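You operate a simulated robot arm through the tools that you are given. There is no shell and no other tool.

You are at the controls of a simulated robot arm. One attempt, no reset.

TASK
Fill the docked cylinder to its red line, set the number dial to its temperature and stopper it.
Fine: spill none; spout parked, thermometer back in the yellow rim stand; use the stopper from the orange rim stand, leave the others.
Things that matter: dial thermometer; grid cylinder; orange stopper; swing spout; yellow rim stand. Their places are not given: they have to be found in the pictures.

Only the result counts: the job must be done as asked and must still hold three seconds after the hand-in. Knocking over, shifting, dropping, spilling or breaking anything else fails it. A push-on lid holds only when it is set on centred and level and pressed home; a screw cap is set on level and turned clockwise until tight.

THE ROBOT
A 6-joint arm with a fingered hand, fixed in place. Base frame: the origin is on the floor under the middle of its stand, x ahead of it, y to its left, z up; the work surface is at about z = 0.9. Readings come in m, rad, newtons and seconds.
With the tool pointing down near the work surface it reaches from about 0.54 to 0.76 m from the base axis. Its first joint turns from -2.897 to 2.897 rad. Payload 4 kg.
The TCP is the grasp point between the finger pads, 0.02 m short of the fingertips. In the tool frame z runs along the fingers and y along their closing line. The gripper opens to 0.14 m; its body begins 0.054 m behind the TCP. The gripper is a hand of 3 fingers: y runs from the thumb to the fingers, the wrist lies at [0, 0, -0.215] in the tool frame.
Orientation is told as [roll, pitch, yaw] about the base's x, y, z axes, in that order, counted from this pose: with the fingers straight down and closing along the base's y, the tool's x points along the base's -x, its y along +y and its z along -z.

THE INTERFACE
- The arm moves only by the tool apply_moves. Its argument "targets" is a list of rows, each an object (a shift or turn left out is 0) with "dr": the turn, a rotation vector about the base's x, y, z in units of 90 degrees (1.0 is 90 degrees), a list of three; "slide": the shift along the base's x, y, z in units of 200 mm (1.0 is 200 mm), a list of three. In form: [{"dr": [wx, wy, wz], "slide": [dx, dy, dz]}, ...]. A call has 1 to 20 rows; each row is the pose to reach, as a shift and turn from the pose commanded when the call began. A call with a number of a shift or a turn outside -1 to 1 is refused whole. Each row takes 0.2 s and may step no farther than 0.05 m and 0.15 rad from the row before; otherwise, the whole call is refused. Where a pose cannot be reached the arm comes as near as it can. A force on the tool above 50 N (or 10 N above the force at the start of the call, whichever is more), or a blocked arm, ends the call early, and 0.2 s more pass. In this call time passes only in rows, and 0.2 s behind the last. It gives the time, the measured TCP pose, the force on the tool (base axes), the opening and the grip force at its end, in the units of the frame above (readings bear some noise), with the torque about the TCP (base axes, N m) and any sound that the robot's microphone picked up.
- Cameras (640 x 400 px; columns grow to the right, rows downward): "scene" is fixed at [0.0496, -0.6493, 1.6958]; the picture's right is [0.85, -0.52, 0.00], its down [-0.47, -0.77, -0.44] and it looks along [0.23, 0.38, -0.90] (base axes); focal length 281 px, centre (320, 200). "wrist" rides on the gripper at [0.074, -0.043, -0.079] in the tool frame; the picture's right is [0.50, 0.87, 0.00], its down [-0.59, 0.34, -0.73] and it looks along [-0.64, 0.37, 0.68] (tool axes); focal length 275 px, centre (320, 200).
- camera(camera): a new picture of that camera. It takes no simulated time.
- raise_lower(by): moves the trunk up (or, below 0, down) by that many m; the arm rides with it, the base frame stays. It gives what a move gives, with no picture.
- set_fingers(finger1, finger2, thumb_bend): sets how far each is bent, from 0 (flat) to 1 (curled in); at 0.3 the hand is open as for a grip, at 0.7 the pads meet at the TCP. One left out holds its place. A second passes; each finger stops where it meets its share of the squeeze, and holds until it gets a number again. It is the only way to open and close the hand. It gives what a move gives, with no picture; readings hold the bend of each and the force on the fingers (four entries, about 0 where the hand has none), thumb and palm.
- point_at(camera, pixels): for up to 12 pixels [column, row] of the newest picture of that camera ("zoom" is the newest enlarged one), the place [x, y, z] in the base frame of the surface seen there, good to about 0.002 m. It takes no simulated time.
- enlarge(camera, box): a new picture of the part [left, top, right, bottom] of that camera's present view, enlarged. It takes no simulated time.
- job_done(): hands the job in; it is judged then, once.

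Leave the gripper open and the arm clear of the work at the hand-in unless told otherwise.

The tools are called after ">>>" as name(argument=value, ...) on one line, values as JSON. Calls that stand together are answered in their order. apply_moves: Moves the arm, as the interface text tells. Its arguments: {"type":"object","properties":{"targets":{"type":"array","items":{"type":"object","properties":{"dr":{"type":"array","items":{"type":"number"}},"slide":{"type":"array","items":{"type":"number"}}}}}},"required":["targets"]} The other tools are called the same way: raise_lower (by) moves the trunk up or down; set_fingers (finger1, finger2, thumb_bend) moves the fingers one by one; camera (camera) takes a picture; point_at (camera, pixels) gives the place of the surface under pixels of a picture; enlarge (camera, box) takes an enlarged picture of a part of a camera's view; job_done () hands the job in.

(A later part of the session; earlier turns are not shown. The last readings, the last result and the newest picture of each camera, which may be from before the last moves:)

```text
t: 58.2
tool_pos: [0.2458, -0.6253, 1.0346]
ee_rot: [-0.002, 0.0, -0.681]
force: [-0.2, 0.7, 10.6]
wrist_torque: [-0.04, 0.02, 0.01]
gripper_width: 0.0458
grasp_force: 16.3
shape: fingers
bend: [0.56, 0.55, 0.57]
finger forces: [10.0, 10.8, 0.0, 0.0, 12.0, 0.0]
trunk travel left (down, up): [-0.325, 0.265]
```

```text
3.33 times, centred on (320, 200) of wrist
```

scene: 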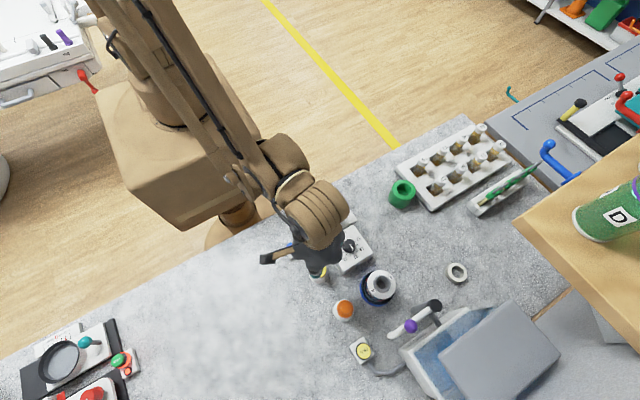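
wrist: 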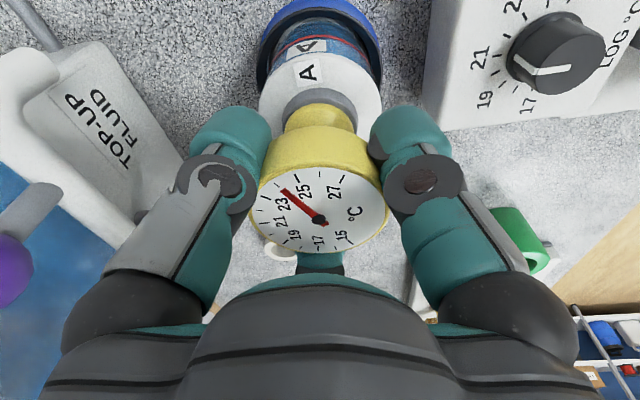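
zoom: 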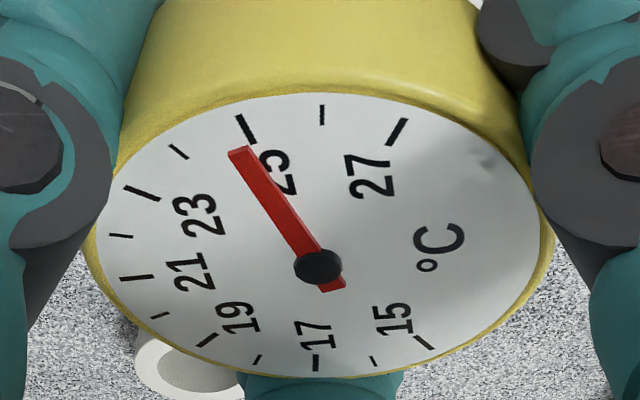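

It's now near 24.8 and approaching. I wait more.

>>> apply_moves(targets=[{"slide": [0, 0, 0]}, {"slide": [0, 0, 0]}, {"slide": [0, 0, 0]}, {"slide": [0, 0, 0]}, {"slide": [0, 0, 0]}, {"slide": [0, 0, 0]}, {"slide": [0, 0, 0]}, {"slide": [0, 0, 0]}, {"slide": [0, 0, 0]}, {"slide": [0, 0, 0]}, {"slide": [0, 0, 0]}, {"slide": [0, 0, 0]}, {"slide": [0, 0, 0]}, {"slide": [0, 0, 0]}, {"slide": [0, 0, 0]}, {"slide": [0, 0, 0]}, {"slide": [0, 0, 0]}, {"slide": [0, 0, 0]}, {"slide": [0, 0, 0]}, {"slide": [0, 0, 0]}])

>>> enlarge(camera="wrist", box=[240, 140, 400, 260])

```text
t: 62.4
tool_pos: [0.2451, -0.6242, 1.0352]
ee_rot: [0.0, 0.0, -0.682]
force: [-1.1, 0.3, 7.4]
wrist_torque: [-0.04, 0.03, -0.03]
gripper_width: 0.0457
grasp_force: 16.2
shape: fingers
bend: [0.56, 0.55, 0.57]
finger forces: [10.0, 11.2, 0.0, 0.0, 11.7, 0.0]
trunk travel left (down, up): [-0.325, 0.265]
```

```text
3.33 times, centred on (320, 200) of wrist
```

zoom: 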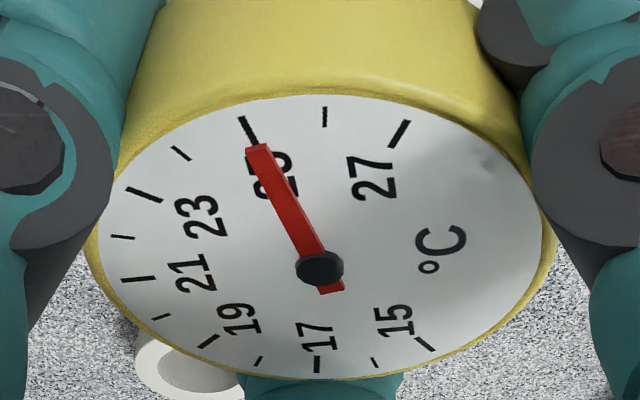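

Now about 25.1. I wait once more to see whether it has settled.

>>> apply_moves(targets=[{"slide": [0, 0, 0]}, {"slide": [0, 0, 0]}, {"slide": [0, 0, 0]}, {"slide": [0, 0, 0]}, {"slide": [0, 0, 0]}, {"slide": [0, 0, 0]}, {"slide": [0, 0, 0]}, {"slide": [0, 0, 0]}, {"slide": [0, 0, 0]}, {"slide": [0, 0, 0]}, {"slide": [0, 0, 0]}, {"slide": [0, 0, 0]}, {"slide": [0, 0, 0]}, {"slide": [0, 0, 0]}, {"slide": [0, 0, 0]}, {"slide": [0, 0, 0]}, {"slide": [0, 0, 0]}, {"slide": [0, 0, 0]}, {"slide": [0, 0, 0]}, {"slide": [0, 0, 0]}])

>>> enlarge(camera="wrist", box=[250, 150, 390, 260])

>>> enlarge(camera="wrist", box=[285, 160, 345, 220])

```text
t: 66.6
tool_pos: [0.2441, -0.6242, 1.0357]
ee_rot: [0.001, -0.001, -0.683]
force: [0.0, -0.6, 6.4]
wrist_torque: [-0.03, -0.02, -0.02]
gripper_width: 0.0455
grasp_force: 16.3
shape: fingers
bend: [0.56, 0.55, 0.58]
finger forces: [10.3, 11.4, 0.1, 0.0, 11.1, 0.0]
trunk travel left (down, up): [-0.325, 0.265]
```

```text
3.64 times, centred on (320, 205) of wrist
```

zoom: 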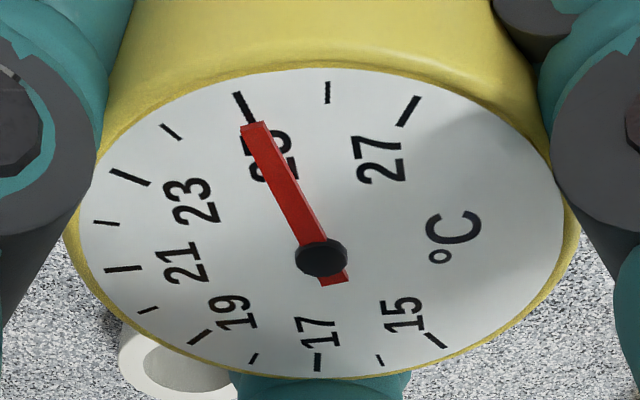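

```text
6.67 times, centred on (315, 190) of wrist
```

zoom: 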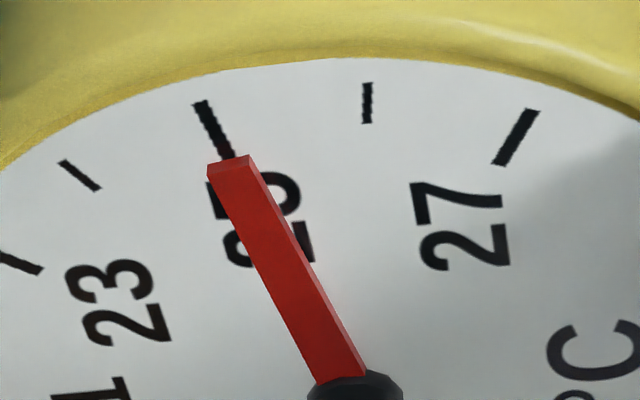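

The needle now sits on the 25 mark. I take the same zoom as before to compare for settling.

>>> enlarge(camera="wrist", box=[240, 140, 400, 260])

>>> enlarge(camera="scene", box=[330, 215, 380, 275])

```text
3.33 times, centred on (320, 200) of wrist
```

zoom: 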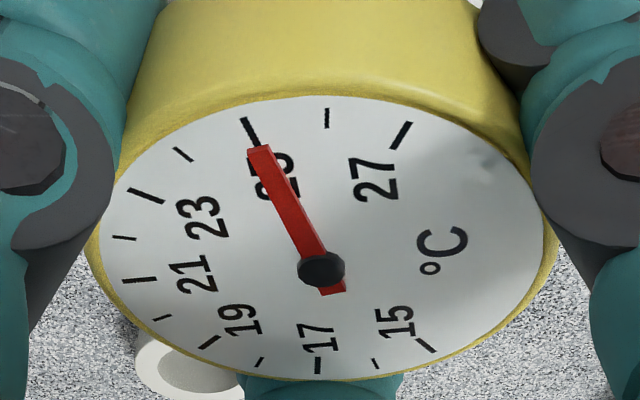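

```text
6.67 times, centred on (355, 245) of scene
```

zoom: 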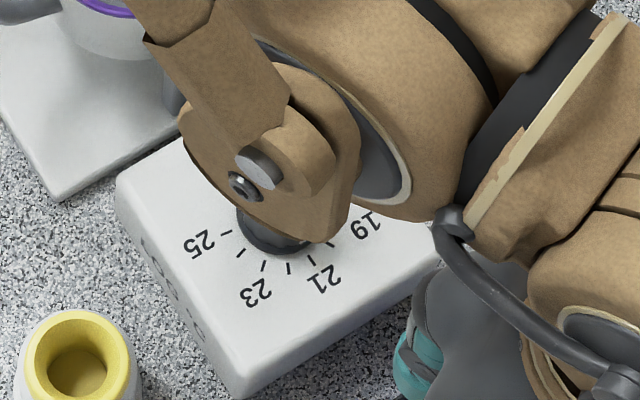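

Settled: reading 25.0 °C. I lift the thermometer straight out of the cylinder.

>>> apply_moves(targets=[{"slide": [0, 0, 0.02]}, {"slide": [0, 0, 0.08]}, {"slide": [0, 0, 0.2]}, {"slide": [0, 0, 0.33]}, {"slide": [0, 0, 0.451]}])

>>> camera(camera="wrist")

```text
t: 67.8
tool_pos: [0.2451, -0.625, 1.1258]
ee_rot: [0.0, 0.0, -0.682]
force: [0.1, -0.1, -2.6]
wrist_torque: [0.0, -0.01, -0.01]
gripper_width: 0.045
grasp_force: 16.4
shape: fingers
bend: [0.56, 0.55, 0.58]
finger forces: [10.1, 11.3, 0.1, 0.0, 11.1, 0.1]
trunk travel left (down, up): [-0.325, 0.265]
```

```text
taken
```

wrist: 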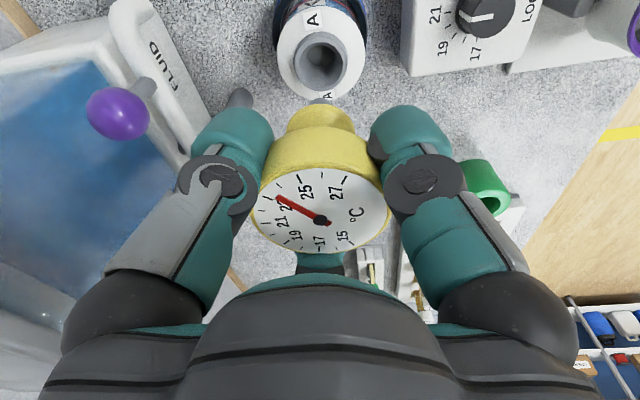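

Out cleanly; the cylinder stayed in place. I carry it back above the yellow rim stand by the inverse move.

>>> apply_moves(targets=[{"slide": [-0.15, 0.16, 0]}, {"slide": [-0.3, 0.315, 0]}, {"slide": [-0.44, 0.465, 0]}, {"slide": [-0.5615, 0.59, -0.03]}, {"slide": [-0.5615, 0.59, -0.1]}])

>>> camera(camera="wrist")

>>> enlarge(camera="wrist", box=[260, 0, 380, 140])

```text
t: 69.0
tool_pos: [0.1336, -0.5093, 1.1036]
ee_rot: [0.001, 0.002, -0.683]
force: [-0.5, -0.2, -0.9]
wrist_torque: [0.03, 0.04, -0.01]
gripper_width: 0.0454
grasp_force: 16.3
shape: fingers
bend: [0.56, 0.55, 0.58]
finger forces: [10.1, 11.3, 0.1, 0.1, 10.6, 0.0]
trunk travel left (down, up): [-0.325, 0.265]
```

```text
taken
```

wrist: 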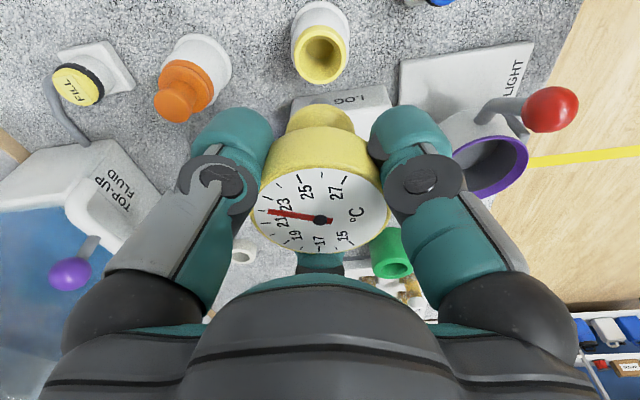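

```text
2.86 times, centred on (320, 70) of wrist
```

zoom: 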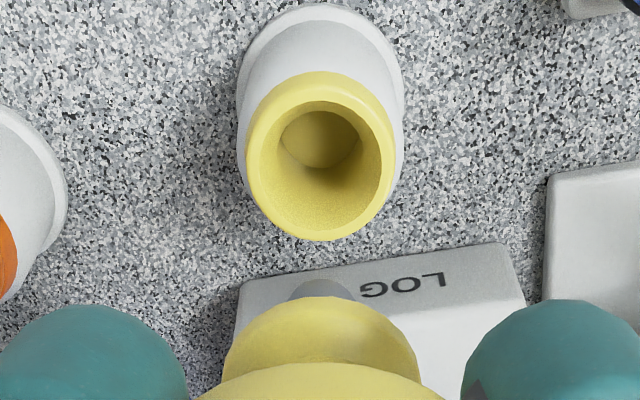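

The pose is about 2 mm short from lag. I let it settle for a step and check again.

>>> apply_moves(targets=[{"slide": [0, 0, 0]}, {"slide": [0, 0, 0]}])

>>> enlarge(camera="wrist", box=[280, 0, 360, 90])

```text
t: 69.6
tool_pos: [0.1337, -0.5082, 1.1041]
ee_rot: [0.001, -0.001, -0.683]
force: [-1.0, 0.6, -1.4]
wrist_torque: [0.02, -0.02, 0.02]
gripper_width: 0.0451
grasp_force: 15.3
shape: fingers
bend: [0.56, 0.55, 0.58]
finger forces: [10.0, 11.1, 0.0, 0.0, 10.7, 0.0]
trunk travel left (down, up): [-0.325, 0.265]
```

```text
4.44 times, centred on (320, 45) of wrist
```

zoom: 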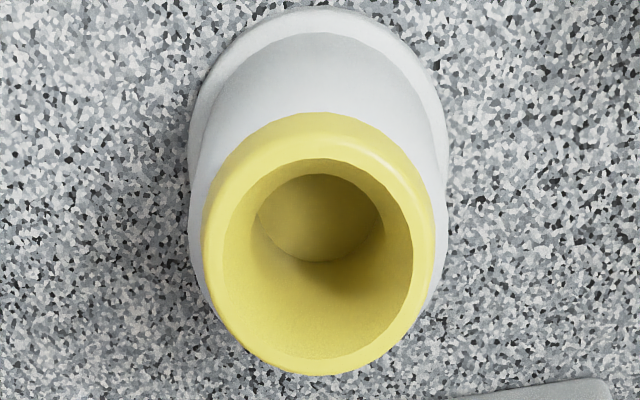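

The stand appears shifted by about 1 mm; I correct (-0.8,+1.1 mm) and start down, stopping short of the seat.

>>> apply_moves(targets=[{"slide": [-0.004, 0.0055, 0]}, {"slide": [-0.004, 0.0055, -0.12]}, {"slide": [-0.004, 0.0055, -0.24]}, {"slide": [-0.004, 0.0055, -0.34]}, {"slide": [-0.004, 0.0055, -0.42]}])

>>> enlarge(camera="wrist", box=[250, 20, 390, 160])

```text
t: 70.8
tool_pos: [0.1311, -0.5063, 1.0198]
ee_rot: [0.001, -0.001, -0.683]
force: [0.5, 0.1, -1.9]
wrist_torque: [0.02, -0.02, -0.02]
gripper_width: 0.0454
grasp_force: 16.0
shape: fingers
bend: [0.56, 0.55, 0.58]
finger forces: [10.1, 11.3, 0.0, 0.0, 10.6, 0.0]
trunk travel left (down, up): [-0.325, 0.265]
```

```text
2.86 times, centred on (320, 90) of wrist
```

zoom: 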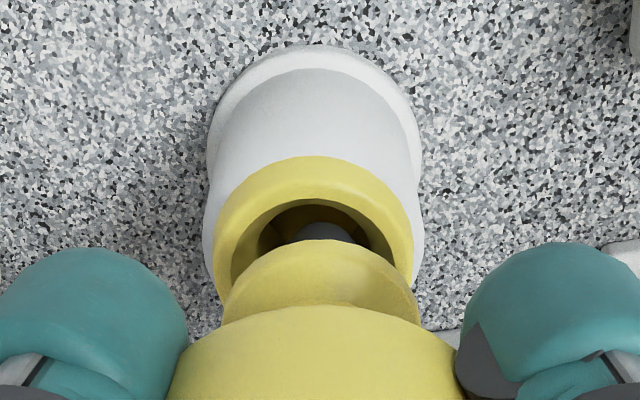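

The stand's rim is about 1.4 mm to the -y side of the collar. I shift by that and look again.

>>> apply_moves(targets=[{"slide": [-0.001, -0.007, 0]}, {"slide": [-0.001, -0.007, -0.01]}])

>>> enlarge(camera="wrist", box=[250, 20, 390, 160])

```text
t: 71.4
tool_pos: [0.1326, -0.5062, 1.0196]
ee_rot: [0.0, 0.002, -0.682]
force: [0.1, -0.8, -1.4]
wrist_torque: [0.01, 0.0, 0.0]
gripper_width: 0.0454
grasp_force: 15.5
shape: fingers
bend: [0.56, 0.55, 0.58]
finger forces: [10.2, 11.3, 0.0, 0.0, 10.5, 0.0]
trunk travel left (down, up): [-0.325, 0.265]
```

```text
2.86 times, centred on (320, 90) of wrist
```

zoom: 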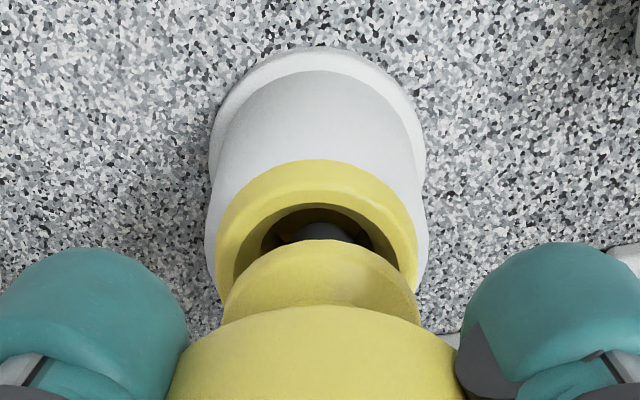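

Still ~0.8 mm off; a further small shift, then down in small rows watching force.

>>> apply_moves(targets=[{"slide": [0, -0.004, 0]}, {"slide": [0, -0.004, -0.015]}, {"slide": [0, -0.004, -0.03]}])

>>> enlarge(camera="wrist", box=[250, 20, 390, 160])

```text
t: 72.2
tool_pos: [0.1323, -0.5077, 1.0127]
ee_rot: [0.0, -0.001, -0.682]
force: [0.2, -0.1, -1.4]
wrist_torque: [0.03, -0.01, -0.01]
gripper_width: 0.0457
grasp_force: 16.4
shape: fingers
bend: [0.56, 0.55, 0.58]
finger forces: [10.1, 11.4, 0.0, 0.0, 10.6, 0.0]
trunk travel left (down, up): [-0.325, 0.265]
```

```text
2.86 times, centred on (320, 90) of wrist
```

zoom: 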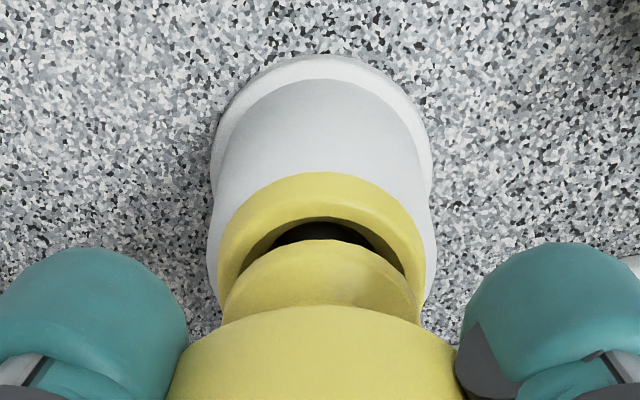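

Aligned. I lower by 2 mm rows toward the seat.

>>> apply_moves(targets=[{"slide": [0, 0, -0.01]}, {"slide": [0, 0, -0.02]}, {"slide": [0, 0, -0.03]}])

>>> enlarge(camera="wrist", box=[250, 40, 390, 180])

```text
t: 73.0
tool_pos: [0.1334, -0.5086, 1.0073]
ee_rot: [-0.001, 0.001, -0.682]
force: [-0.1, 0.3, -2.4]
wrist_torque: [0.0, 0.0, 0.0]
gripper_width: 0.0453
grasp_force: 15.9
shape: fingers
bend: [0.56, 0.55, 0.58]
finger forces: [10.1, 11.3, 0.0, 0.0, 10.6, 0.0]
trunk travel left (down, up): [-0.325, 0.265]
```

```text
2.86 times, centred on (320, 110) of wrist
```

zoom: 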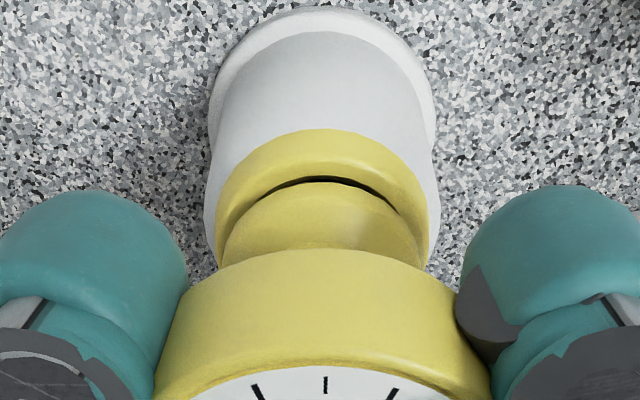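

A thin gap is left. I continue in 1 mm rows until slight contact.

>>> apply_moves(targets=[{"slide": [0, 0, -0.005]}, {"slide": [0, 0, -0.01]}, {"slide": [0, 0, -0.014]}])

>>> enlarge(camera="wrist", box=[250, 40, 390, 180])

```text
t: 73.8
tool_pos: [0.1329, -0.5087, 1.0043]
ee_rot: [0.003, 0.0, -0.682]
force: [0.7, -1.3, 4.2]
wrist_torque: [-0.05, -0.04, 0.02]
gripper_width: 0.0455
grasp_force: 16.0
shape: fingers
bend: [0.56, 0.55, 0.58]
finger forces: [9.8, 11.7, 0.0, 0.1, 11.0, 0.0]
trunk travel left (down, up): [-0.325, 0.265]
```

```text
2.86 times, centred on (320, 110) of wrist
```

zoom: 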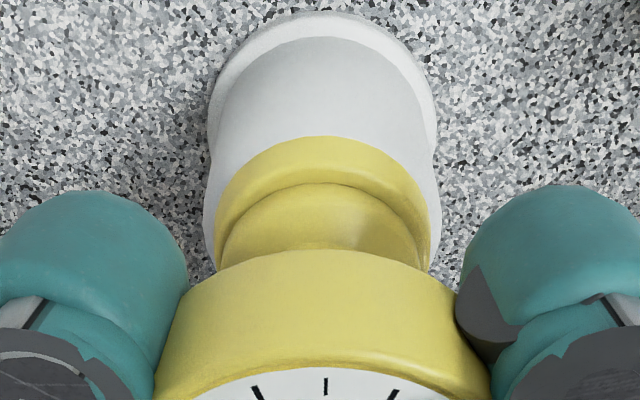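

Seated (4 N). I release the fingers evenly and lift off.

>>> set_fingers(finger1=0.53, finger2=0.53, thumb_bend=0.53)

>>> set_fingers(finger1=0.4, finger2=0.4, thumb_bend=0.4)

>>> camera(camera="wrist")

```text
t: 74.8
tool_pos: [0.1327, -0.5093, 1.0047]
ee_rot: [-0.001, 0.0, -0.681]
force: [-0.5, -0.2, -0.3]
wrist_torque: [0.01, -0.01, 0.04]
gripper_width: 0.0539
grasp_force: 0.0
shape: fingers
bend: [0.53, 0.53, 0.53]
finger forces: [0.0, 0.1, 0.1, 0.0, 0.0, 0.1]
trunk travel left (down, up): [-0.325, 0.265]
```

```text
t: 75.8
tool_pos: [0.1323, -0.5078, 1.0035]
ee_rot: [0.0, 0.0, -0.683]
force: [-0.6, -0.4, 0.3]
wrist_torque: [0.01, 0.01, -0.01]
gripper_width: 0.0949
grasp_force: 0.0
shape: fingers
bend: [0.4, 0.4, 0.4]
finger forces: [0.0, 0.1, 0.0, 0.1, 0.0, 0.0]
trunk travel left (down, up): [-0.325, 0.265]
```

```text
taken
```

wrist: 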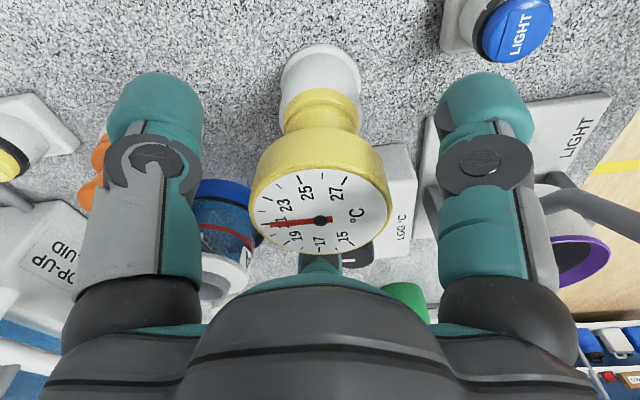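

Thermometer stands level in its yellow rim stand. I lift straight up and look at it and at the number dial.

>>> apply_moves(targets=[{"slide": [0, 0, 0.15]}, {"slide": [0, 0, 0.35]}, {"slide": [0, 0, 0.55]}, {"slide": [0, 0, 0.75]}])

>>> apply_moves(targets=[{"slide": [0.15, -0.15, 0.1]}, {"slide": [0.3, -0.35, 0.2]}, {"slide": [0.4, -0.55, 0.25]}])

>>> camera(camera="scene")

>>> enlarge(camera="scene", box=[295, 215, 385, 295])

```text
t: 76.8
tool_pos: [0.1308, -0.5066, 1.1557]
ee_rot: [0.0, 0.001, -0.682]
force: [0.4, 0.5, -0.2]
wrist_torque: [-0.03, -0.01, -0.01]
gripper_width: 0.0946
grasp_force: 0.1
shape: fingers
bend: [0.4, 0.4, 0.4]
finger forces: [0.0, 0.0, 0.1, 0.0, 0.1, 0.0]
trunk travel left (down, up): [-0.325, 0.265]
```

```text
refused: row 2 steps farther than a row can; nothing moved
```

```text
taken
```

scene: 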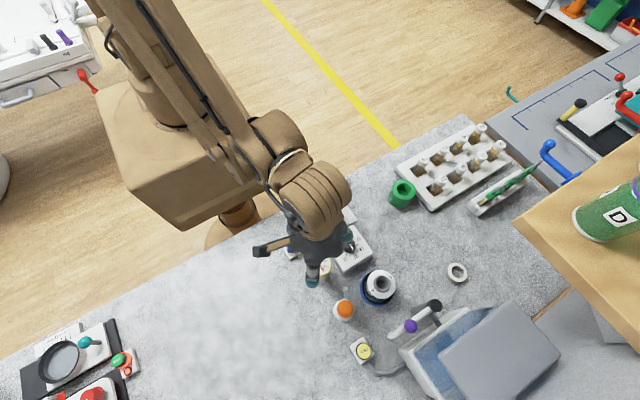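

```text
5.00 times, centred on (340, 255) of scene
```

zoom: 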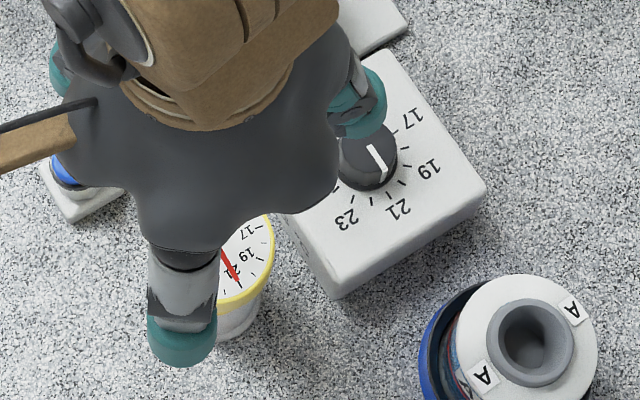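

The second move was refused for step size; I repeat it with smaller rows.

>>> apply_moves(targets=[{"slide": [0.12, -0.12, 0.08]}, {"slide": [0.25, -0.25, 0.16]}, {"slide": [0.38, -0.38, 0.22]}, {"slide": [0.5, -0.52, 0.25]}])

>>> enlarge(camera="scene", box=[295, 215, 385, 295])

>>> camera(camera="wrist")

```text
t: 77.8
tool_pos: [0.2339, -0.6134, 1.2046]
ee_rot: [0.0, 0.004, -0.682]
force: [1.3, -1.4, 0.1]
wrist_torque: [0.04, 0.0, -0.01]
gripper_width: 0.0946
grasp_force: 0.0
shape: fingers
bend: [0.4, 0.4, 0.4]
finger forces: [0.0, 0.0, 0.0, 0.0, 0.0, 0.0]
trunk travel left (down, up): [-0.325, 0.265]
```

```text
5.00 times, centred on (340, 255) of scene
```

zoom: 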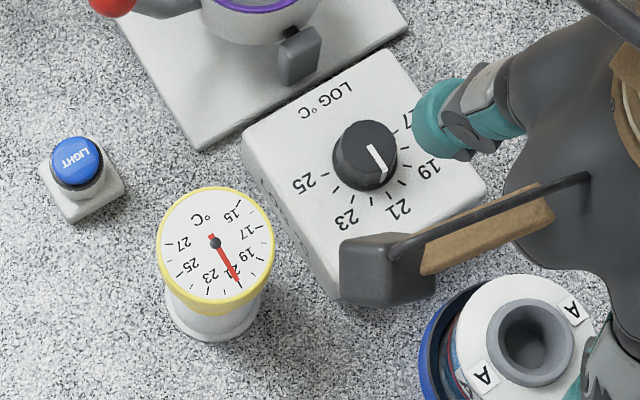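

```text
taken
```

wrist: 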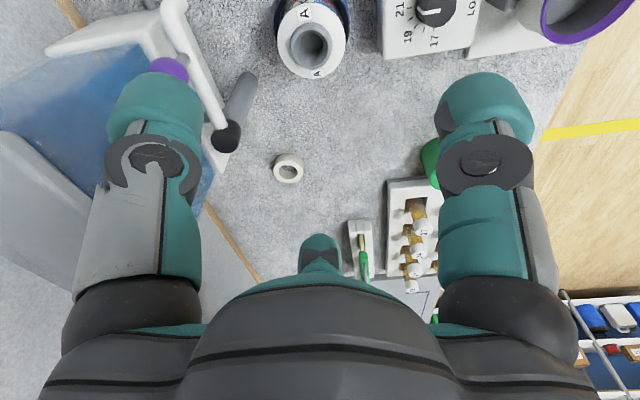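

The thermometer is back in place. Now I zoom on the number dial to measure its knob and pointer.

>>> enlarge(camera="scene", box=[330, 227, 370, 267])

```text
10.00 times, centred on (350, 247) of scene
```

zoom: 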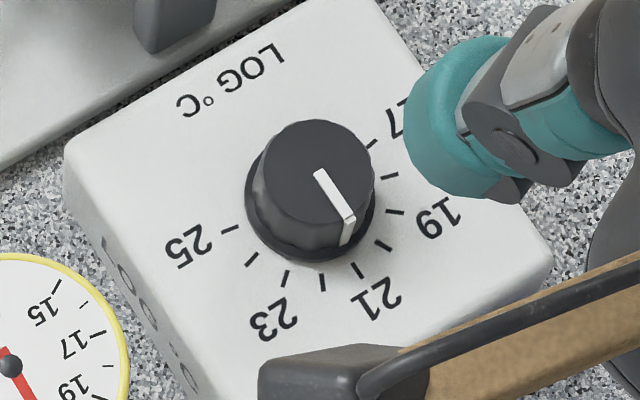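

>>> point_at(camera="zoom", pixels=[[315, 170], [315, 128], [268, 160], [366, 180], [330, 215], [347, 215], [348, 230], [230, 230], [385, 178], [322, 283], [285, 280], [358, 270]])

>>> point_at(camera="zoom", pixels=[[320, 175], [375, 145], [396, 211], [382, 245], [252, 260], [200, 200], [230, 300], [150, 140], [290, 125], [345, 130], [280, 195], [300, 210]])

```text
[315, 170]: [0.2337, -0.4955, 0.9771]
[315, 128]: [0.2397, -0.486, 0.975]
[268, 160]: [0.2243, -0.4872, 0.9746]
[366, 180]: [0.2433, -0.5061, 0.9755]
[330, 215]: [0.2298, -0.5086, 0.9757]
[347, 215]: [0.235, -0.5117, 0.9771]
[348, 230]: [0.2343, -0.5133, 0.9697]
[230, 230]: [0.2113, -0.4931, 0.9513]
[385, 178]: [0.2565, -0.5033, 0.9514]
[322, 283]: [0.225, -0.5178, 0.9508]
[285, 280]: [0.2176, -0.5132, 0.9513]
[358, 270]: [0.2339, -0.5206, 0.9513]
```

```text
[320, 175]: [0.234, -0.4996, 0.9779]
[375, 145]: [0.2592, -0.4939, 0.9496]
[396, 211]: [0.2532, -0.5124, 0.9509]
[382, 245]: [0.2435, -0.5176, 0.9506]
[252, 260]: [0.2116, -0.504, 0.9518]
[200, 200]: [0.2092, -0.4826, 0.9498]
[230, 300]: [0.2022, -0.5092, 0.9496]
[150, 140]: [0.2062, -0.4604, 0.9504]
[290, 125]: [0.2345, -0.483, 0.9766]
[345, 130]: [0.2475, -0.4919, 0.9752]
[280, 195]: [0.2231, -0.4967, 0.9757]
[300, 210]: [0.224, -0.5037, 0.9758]
```

Knob centre ≈ (0.235,-0.4965), radius ≈0.0145, top z 0.976, box top 0.951; 25 lies at ≈172.6°, the pointer now at ≈272°, so a turn of about -100° (clockwise). I check heights of neighbours (cup, red ball) for clearance.

>>> camera(camera="scene")

>>> point_at(camera="scene", pixels=[[326, 193], [313, 207], [340, 205], [326, 218], [298, 213], [342, 229], [326, 206], [308, 211], [345, 215], [291, 249], [318, 262], [305, 235]])

```text
taken
```

scene: 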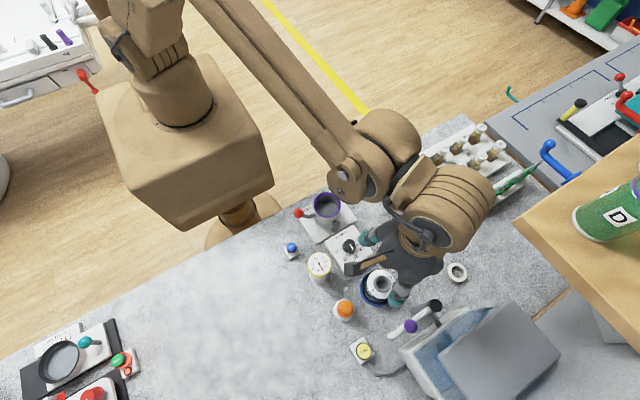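

```text
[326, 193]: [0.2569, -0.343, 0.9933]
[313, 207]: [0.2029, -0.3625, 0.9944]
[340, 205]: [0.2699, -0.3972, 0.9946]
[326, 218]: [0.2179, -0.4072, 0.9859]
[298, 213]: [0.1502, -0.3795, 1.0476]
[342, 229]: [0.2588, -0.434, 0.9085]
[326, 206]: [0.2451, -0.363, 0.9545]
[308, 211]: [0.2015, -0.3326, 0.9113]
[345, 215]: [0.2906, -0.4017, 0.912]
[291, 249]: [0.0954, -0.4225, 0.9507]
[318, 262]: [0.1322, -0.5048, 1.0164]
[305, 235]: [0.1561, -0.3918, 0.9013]
```

Clearances are fine (cup rim 0.995, red ball 0.14 m away). I preshape to bend 0.53 and go above the knob with yaw -45°.

>>> set_fingers(finger1=0.53, finger2=0.53, thumb_bend=0.53)

>>> apply_moves(targets=[{"dr": [0, 0, -0.02], "slide": [0.0065, 0.15, -0.1]}, {"dr": [0, 0, -0.04], "slide": [0.0065, 0.3, -0.2]}, {"dr": [0, 0, -0.06], "slide": [0.0065, 0.45, -0.33]}, {"dr": [0, 0, -0.067], "slide": [0.0065, 0.5845, -0.48]}, {"dr": [0, 0, -0.067], "slide": [0.0065, 0.5845, -0.623]}])

>>> camera(camera="wrist")

```text
t: 78.8
tool_pos: [0.2319, -0.6114, 1.204]
ee_rot: [0.0, 0.0, -0.683]
force: [0.1, 0.2, -1.3]
wrist_torque: [0.03, 0.02, 0.02]
gripper_width: 0.0544
grasp_force: 0.0
shape: fingers
bend: [0.53, 0.53, 0.53]
finger forces: [0.2, 0.1, 0.0, 0.0, 0.1, 0.1]
trunk travel left (down, up): [-0.325, 0.265]
```

```text
t: 80.0
tool_pos: [0.2342, -0.4972, 1.08]
ee_rot: [-0.001, 0.003, -0.789]
force: [0.3, -0.1, -0.4]
wrist_torque: [0.01, -0.02, 0.02]
gripper_width: 0.0544
grasp_force: 0.0
shape: fingers
bend: [0.53, 0.53, 0.53]
finger forces: [0.0, 0.1, 0.1, 0.1, 0.0, 0.0]
trunk travel left (down, up): [-0.325, 0.265]
```

```text
taken
```

wrist: 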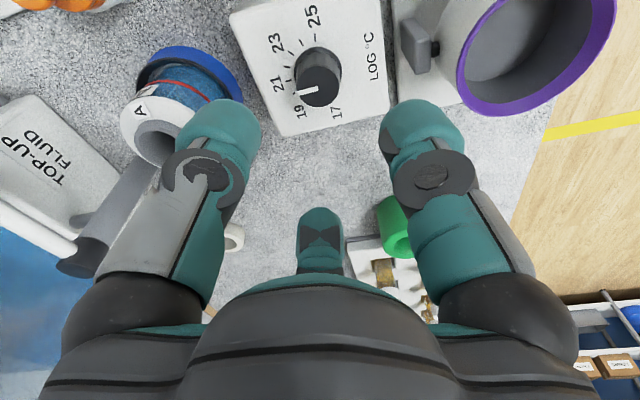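

I zoom in on the knob from here for the pointer angle and centre.

>>> enlarge(camera="wrist", box=[255, 10, 385, 130])

>>> point_at(camera="zoom", pixels=[[318, 262], [255, 262], [375, 262], [315, 215], [315, 310], [290, 288], [240, 308], [270, 240], [360, 240], [340, 300]])

```text
3.33 times, centred on (320, 70) of wrist
```

zoom: 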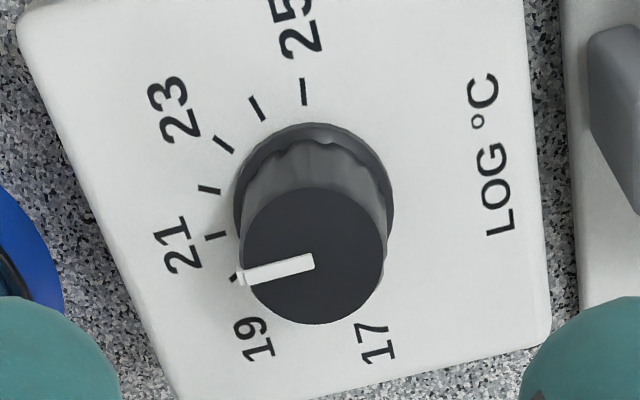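

```text
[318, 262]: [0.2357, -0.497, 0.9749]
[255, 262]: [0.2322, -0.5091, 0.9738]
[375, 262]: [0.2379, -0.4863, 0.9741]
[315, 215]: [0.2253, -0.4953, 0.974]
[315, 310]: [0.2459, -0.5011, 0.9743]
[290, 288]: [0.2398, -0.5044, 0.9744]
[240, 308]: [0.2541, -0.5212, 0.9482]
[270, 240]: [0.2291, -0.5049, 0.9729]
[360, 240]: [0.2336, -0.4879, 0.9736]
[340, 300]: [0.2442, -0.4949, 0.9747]
```

Pointer is at ≈270° (about 21.0); TCP is centred over the knob. I descend to TCP z≈0.976 around the knob.

>>> apply_moves(targets=[{"slide": [0.002, 0.001, -0.18]}, {"slide": [0.002, 0.001, -0.36]}, {"slide": [0.002, 0.001, -0.47]}, {"slide": [0.002, 0.001, -0.52]}])

>>> camera(camera="wrist")

>>> camera(camera="scene")

```text
t: 81.0
tool_pos: [0.2343, -0.4955, 0.9756]
ee_rot: [0.0, 0.001, -0.789]
force: [1.4, -2.6, 13.3]
wrist_torque: [-0.04, 0.1, -0.01]
gripper_width: 0.0539
grasp_force: 6.7
shape: fingers
bend: [0.53, 0.53, 0.53]
finger forces: [5.9, 2.1, 0.1, 0.0, 5.8, 0.0]
trunk travel left (down, up): [-0.325, 0.265]
```

```text
taken
```

wrist: 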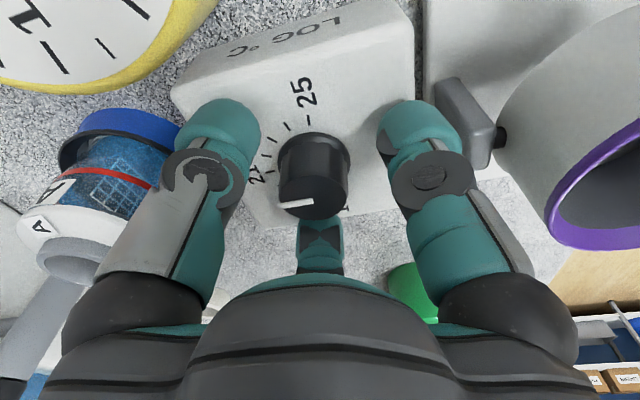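

```text
taken
```

scene: 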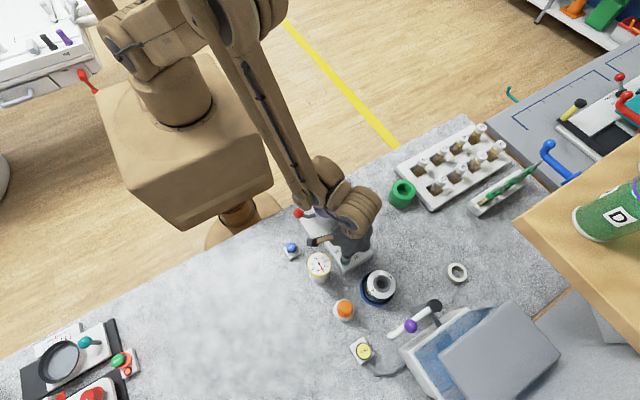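

The fingertips touch the box top (13 N). I raise 4 mm.

>>> apply_moves(targets=[{"slide": [0, 0, 0.02]}])

>>> enlarge(camera="wrist", box=[230, 60, 410, 240])

```text
t: 81.4
tool_pos: [0.2348, -0.4949, 0.9795]
ee_rot: [0.001, 0.0, -0.787]
force: [-0.1, 0.1, 0.9]
wrist_torque: [0.02, 0.01, 0.01]
gripper_width: 0.0543
grasp_force: 0.0
shape: fingers
bend: [0.53, 0.53, 0.53]
finger forces: [0.1, 0.1, 0.0, 0.1, 0.1, 0.0]
trunk travel left (down, up): [-0.325, 0.265]
```

```text
2.22 times, centred on (320, 150) of wrist
```

zoom: 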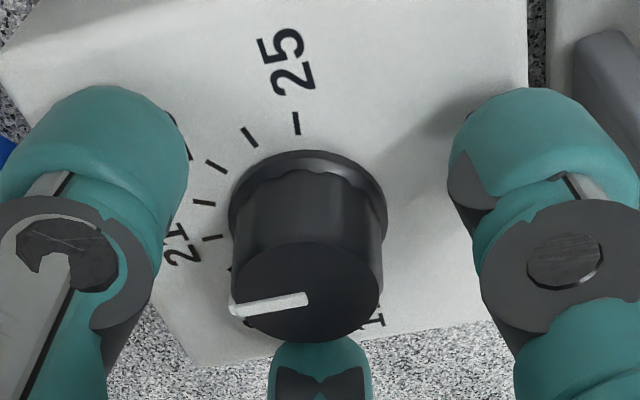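

The knob is ~2 mm to the -y side of the TCP; I shift and close on it.

>>> apply_moves(targets=[{"slide": [0, -0.01, 0.0]}])

>>> set_fingers(finger1=0.62, finger2=0.62, thumb_bend=0.62)

>>> camera(camera="wrist")

```text
t: 81.8
tool_pos: [0.2351, -0.4977, 0.9789]
ee_rot: [-0.002, -0.001, -0.788]
force: [0.1, -0.6, -0.3]
wrist_torque: [-0.01, -0.02, 0.01]
gripper_width: 0.0539
grasp_force: 0.1
shape: fingers
bend: [0.53, 0.53, 0.53]
finger forces: [0.0, 0.0, 0.0, 0.1, 0.1, 0.0]
trunk travel left (down, up): [-0.325, 0.265]
```

```text
t: 82.8
tool_pos: [0.2343, -0.4969, 0.9794]
ee_rot: [0.001, -0.001, -0.787]
force: [0.3, 0.8, -0.6]
wrist_torque: [0.0, -0.03, -0.01]
gripper_width: 0.0273
grasp_force: 0.9
shape: fingers
bend: [0.61, 0.61, 0.62]
finger forces: [0.3, 1.0, 0.0, 0.0, 0.5, 0.0]
trunk travel left (down, up): [-0.325, 0.265]
```

```text
taken
```

wrist: 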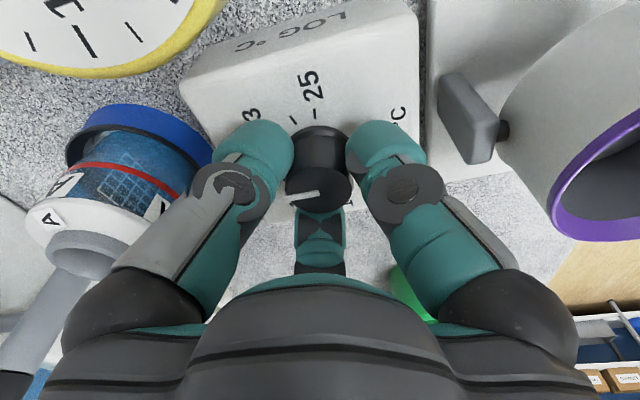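

Even light contact. I tighten and turn the first 40° clockwise, checking that the pointer follows.

>>> set_fingers(finger1=0.69, finger2=0.69, thumb_bend=0.69)

>>> apply_moves(targets=[{"dr": [0, 0, -0.09]}, {"dr": [0, 0, -0.18]}, {"dr": [0, 0, -0.27]}, {"dr": [0, 0, -0.36]}, {"dr": [0, 0, -0.45]}])

>>> camera(camera="wrist")

```text
t: 83.8
tool_pos: [0.2336, -0.4976, 0.9799]
ee_rot: [-0.001, 0.0, -0.787]
force: [0.0, -1.5, -1.7]
wrist_torque: [0.03, -0.04, 0.0]
gripper_width: 0.0234
grasp_force: 14.4
shape: fingers
bend: [0.63, 0.63, 0.64]
finger forces: [8.5, 8.9, 0.1, 0.1, 11.2, 0.0]
trunk travel left (down, up): [-0.325, 0.265]
```

```text
t: 85.0
tool_pos: [0.2336, -0.4965, 0.9803]
ee_rot: [0.001, 0.0, -1.499]
force: [0.9, -0.4, -0.7]
wrist_torque: [-0.02, -0.06, 0.0]
gripper_width: 0.0235
grasp_force: 14.3
shape: fingers
bend: [0.63, 0.63, 0.64]
finger forces: [9.1, 9.5, 0.0, 0.0, 10.4, 0.0]
trunk travel left (down, up): [-0.325, 0.265]
```

```text
taken
```

wrist: 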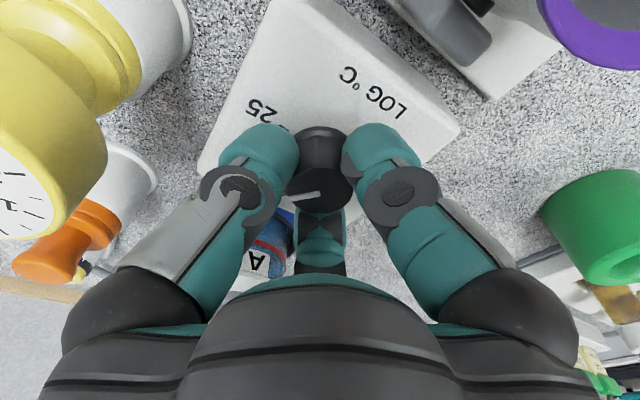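

The knob follows the hand. I turn on by the remaining 56°.

>>> apply_moves(targets=[{"dr": [0, 0, -0.09]}, {"dr": [0, 0, -0.18]}, {"dr": [0, 0, -0.27]}, {"dr": [0, 0, -0.36]}, {"dr": [0, 0, -0.45]}, {"dr": [0, 0, -0.54]}, {"dr": [0, 0, -0.62]}])

>>> camera(camera="wrist")

>>> enlarge(camera="scene", box=[320, 217, 380, 277])

```text
t: 86.6
tool_pos: [0.2346, -0.4964, 0.9801]
ee_rot: [0.001, 0.002, -2.471]
force: [8.0, 3.1, 0.3]
wrist_torque: [0.03, -0.15, 0.03]
gripper_width: 0.0236
grasp_force: 14.7
shape: fingers
bend: [0.63, 0.63, 0.64]
finger forces: [11.4, 8.3, 0.1, 0.0, 9.6, 0.0]
trunk travel left (down, up): [-0.325, 0.265]
```

```text
taken
```

wrist: 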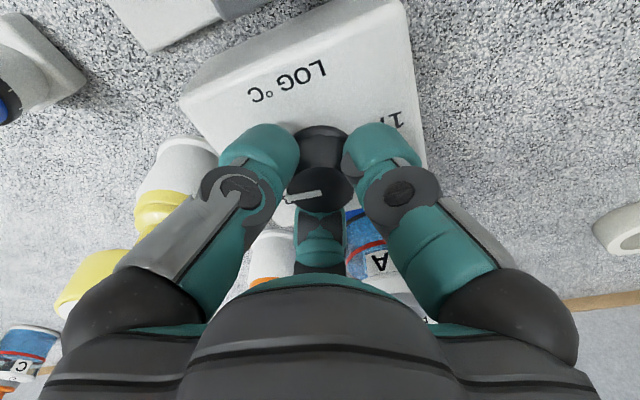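

```text
6.67 times, centred on (350, 247) of scene
```

zoom: 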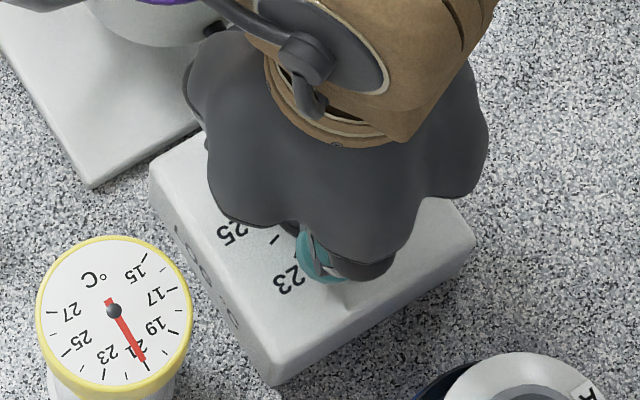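

Turned 96.5° in all. I open and lift to inspect the pointer against the 25 mark.

>>> set_fingers(finger1=0.53, finger2=0.53, thumb_bend=0.53)

>>> apply_moves(targets=[{"slide": [0, 0, 0.1]}, {"slide": [0, 0, 0.3]}, {"slide": [0, 0, 0.5]}, {"slide": [0.1, -0.15, 0.6]}, {"slide": [0.25, -0.35, 0.6]}, {"slide": [0.4, -0.53, 0.6]}])

>>> camera(camera="scene")

>>> enlarge(camera="scene", box=[325, 222, 375, 272])

```text
t: 87.6
tool_pos: [0.2341, -0.4981, 0.9799]
ee_rot: [0.001, -0.001, -2.468]
force: [0.2, 0.5, -0.1]
wrist_torque: [0.01, 0.0, 0.03]
gripper_width: 0.0543
grasp_force: 0.0
shape: fingers
bend: [0.53, 0.53, 0.53]
finger forces: [0.0, 0.0, 0.0, 0.0, 0.0, 0.0]
trunk travel left (down, up): [-0.325, 0.265]
```

```text
t: 89.0
tool_pos: [0.3141, -0.6043, 1.0977]
ee_rot: [0.001, 0.0, -2.468]
force: [0.2, -0.7, -0.4]
wrist_torque: [-0.01, 0.03, -0.01]
gripper_width: 0.0544
grasp_force: 0.2
shape: fingers
bend: [0.53, 0.53, 0.53]
finger forces: [0.0, 0.0, 0.0, 0.0, 0.0, 0.0]
trunk travel left (down, up): [-0.325, 0.265]
```

```text
taken
```

scene: 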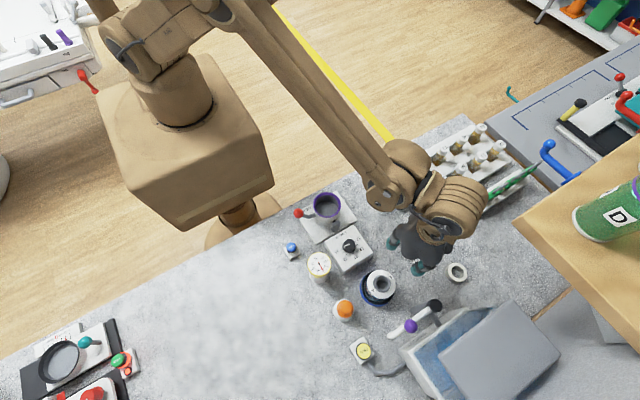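

```text
8.00 times, centred on (350, 247) of scene
```

zoom: 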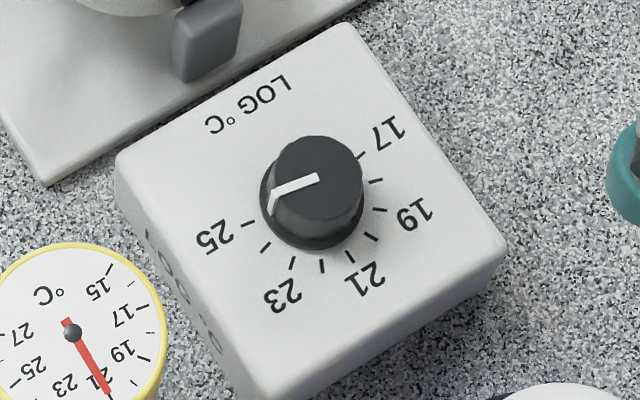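

I zoom further to measure pointer and tick angles.

>>> enlarge(camera="scene", box=[335, 234, 363, 262])

```text
14.29 times, centred on (349, 248) of scene
```

zoom: 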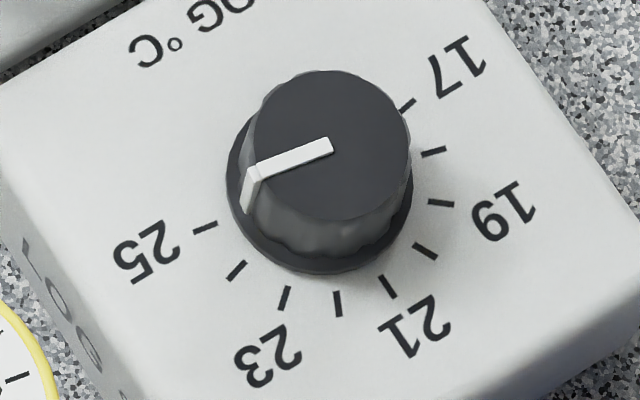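

>>> point_at(camera="zoom", pixels=[[328, 148], [310, 153], [295, 159], [280, 165], [262, 171], [258, 176], [252, 195], [248, 206], [204, 228], [236, 271], [285, 298], [388, 287]])

>>> point_at(camera="zoom", pixels=[[338, 303], [425, 250], [440, 203], [434, 151], [408, 104], [328, 148], [320, 150], [302, 156], [287, 162], [272, 168], [195, 230], [214, 226]])

```text
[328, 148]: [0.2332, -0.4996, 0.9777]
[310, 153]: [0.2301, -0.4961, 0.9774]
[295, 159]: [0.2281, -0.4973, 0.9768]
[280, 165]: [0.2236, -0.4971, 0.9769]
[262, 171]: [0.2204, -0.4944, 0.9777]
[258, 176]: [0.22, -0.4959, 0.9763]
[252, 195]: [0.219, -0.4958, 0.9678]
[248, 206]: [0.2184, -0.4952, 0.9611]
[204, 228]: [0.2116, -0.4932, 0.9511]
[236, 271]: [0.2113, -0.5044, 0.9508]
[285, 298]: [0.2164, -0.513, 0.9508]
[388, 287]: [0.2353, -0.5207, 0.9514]
```

```text
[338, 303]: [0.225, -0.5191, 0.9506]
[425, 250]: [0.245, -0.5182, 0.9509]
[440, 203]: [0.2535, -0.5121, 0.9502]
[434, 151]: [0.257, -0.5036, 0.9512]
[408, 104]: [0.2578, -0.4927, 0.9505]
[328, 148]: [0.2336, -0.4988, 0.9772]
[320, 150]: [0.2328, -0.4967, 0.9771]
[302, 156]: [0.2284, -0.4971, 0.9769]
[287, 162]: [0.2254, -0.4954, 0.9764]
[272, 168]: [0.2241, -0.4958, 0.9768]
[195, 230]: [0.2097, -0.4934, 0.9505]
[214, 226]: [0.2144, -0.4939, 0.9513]
```

By several estimates the pointer lies within about 0.1 of the 25 mark; I'll recheck from another view later. Now I measure the orange stopper.

>>> enlarge(camera="scene", box=[328, 292, 360, 324])

```text
12.50 times, centred on (344, 308) of scene
```

zoom: 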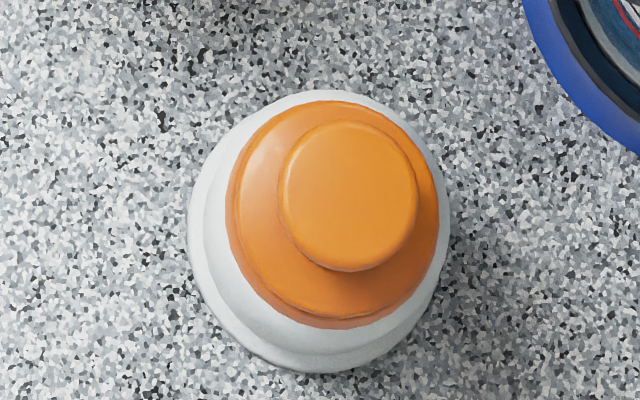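

>>> point_at(camera="zoom", pixels=[[348, 195], [285, 195], [412, 195], [348, 130], [348, 262], [300, 150], [395, 240], [395, 150], [300, 240], [250, 220], [340, 300], [425, 170]])

>>> point_at(camera="zoom", pixels=[[265, 150], [250, 180], [270, 260], [300, 290], [400, 275], [425, 240], [330, 108], [330, 285], [240, 240], [260, 290], [325, 322], [410, 300]])

```text
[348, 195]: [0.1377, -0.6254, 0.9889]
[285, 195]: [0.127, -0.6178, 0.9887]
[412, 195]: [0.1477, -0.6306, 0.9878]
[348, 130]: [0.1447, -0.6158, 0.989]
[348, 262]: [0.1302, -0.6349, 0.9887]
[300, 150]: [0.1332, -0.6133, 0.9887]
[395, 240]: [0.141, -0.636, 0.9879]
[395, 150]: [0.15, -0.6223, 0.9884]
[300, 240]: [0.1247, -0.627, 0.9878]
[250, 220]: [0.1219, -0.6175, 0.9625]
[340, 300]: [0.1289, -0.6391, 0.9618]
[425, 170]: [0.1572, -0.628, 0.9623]
```

```text
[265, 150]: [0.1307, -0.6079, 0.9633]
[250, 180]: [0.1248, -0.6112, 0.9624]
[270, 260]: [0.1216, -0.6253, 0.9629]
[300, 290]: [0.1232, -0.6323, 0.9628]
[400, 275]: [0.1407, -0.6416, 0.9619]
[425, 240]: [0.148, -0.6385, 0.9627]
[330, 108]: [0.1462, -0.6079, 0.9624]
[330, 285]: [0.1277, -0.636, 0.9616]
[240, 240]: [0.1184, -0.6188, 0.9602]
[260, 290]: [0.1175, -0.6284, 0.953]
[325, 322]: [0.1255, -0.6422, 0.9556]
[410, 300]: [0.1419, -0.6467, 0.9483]
```

Stopper: handle top centre (0.1374,-0.6247,0.9885), handle radius ≈0.0125, flange top z≈0.9625. I rotate to yaw ≈ -60° and go above it.

>>> apply_moves(targets=[{"dr": [0, 0, 0.09], "slide": [0, 0, 0.15]}, {"dr": [0, 0, 0.18], "slide": [-0.05, -0.01, 0.25]}, {"dr": [0, 0, 0.27], "slide": [-0.15, -0.02, 0.25]}, {"dr": [0, 0, 0.36], "slide": [-0.25, -0.03, 0.25]}, {"dr": [0, 0, 0.45], "slide": [-0.36, -0.04, 0.25]}, {"dr": [0, 0, 0.54], "slide": [-0.47, -0.05, 0.25]}, {"dr": [0, 0, 0.63], "slide": [-0.58, -0.07, 0.25]}, {"dr": [0, 0, 0.72], "slide": [-0.69, -0.08, 0.22]}, {"dr": [0, 0, 0.81], "slide": [-0.79, -0.1, 0.12]}, {"dr": [0, 0, 0.904], "slide": [-0.8835, -0.102, 0.0115]}])

>>> camera(camera="wrist")

>>> camera(camera="scene")

```text
t: 91.2
tool_pos: [0.1376, -0.6239, 1.1015]
ee_rot: [0.0, -0.001, -1.045]
force: [-0.3, -0.7, 0.6]
wrist_torque: [0.01, 0.03, 0.01]
gripper_width: 0.0541
grasp_force: 0.1
shape: fingers
bend: [0.53, 0.53, 0.53]
finger forces: [0.0, 0.0, 0.0, 0.0, 0.1, 0.0]
trunk travel left (down, up): [-0.325, 0.265]
```

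```text
taken
```

wrist: 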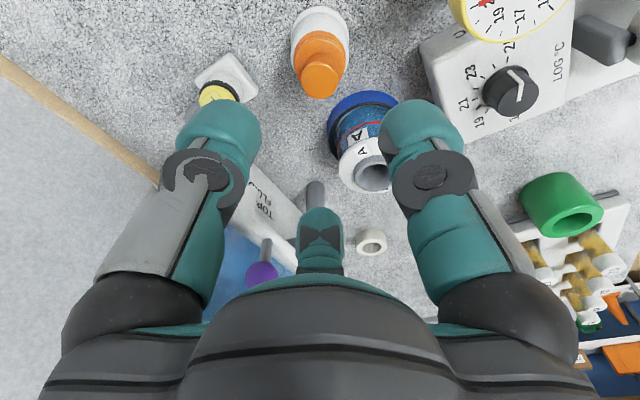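

```text
taken
```

scene: 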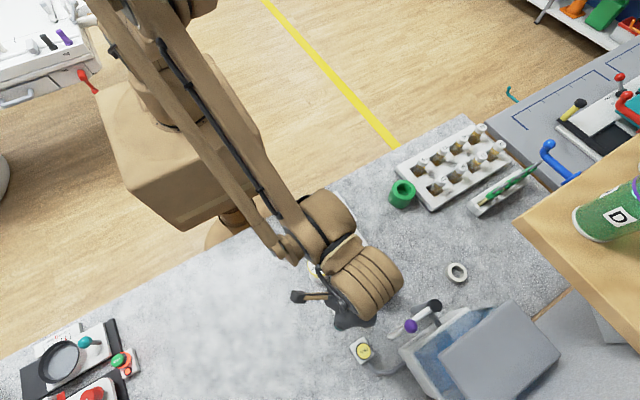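

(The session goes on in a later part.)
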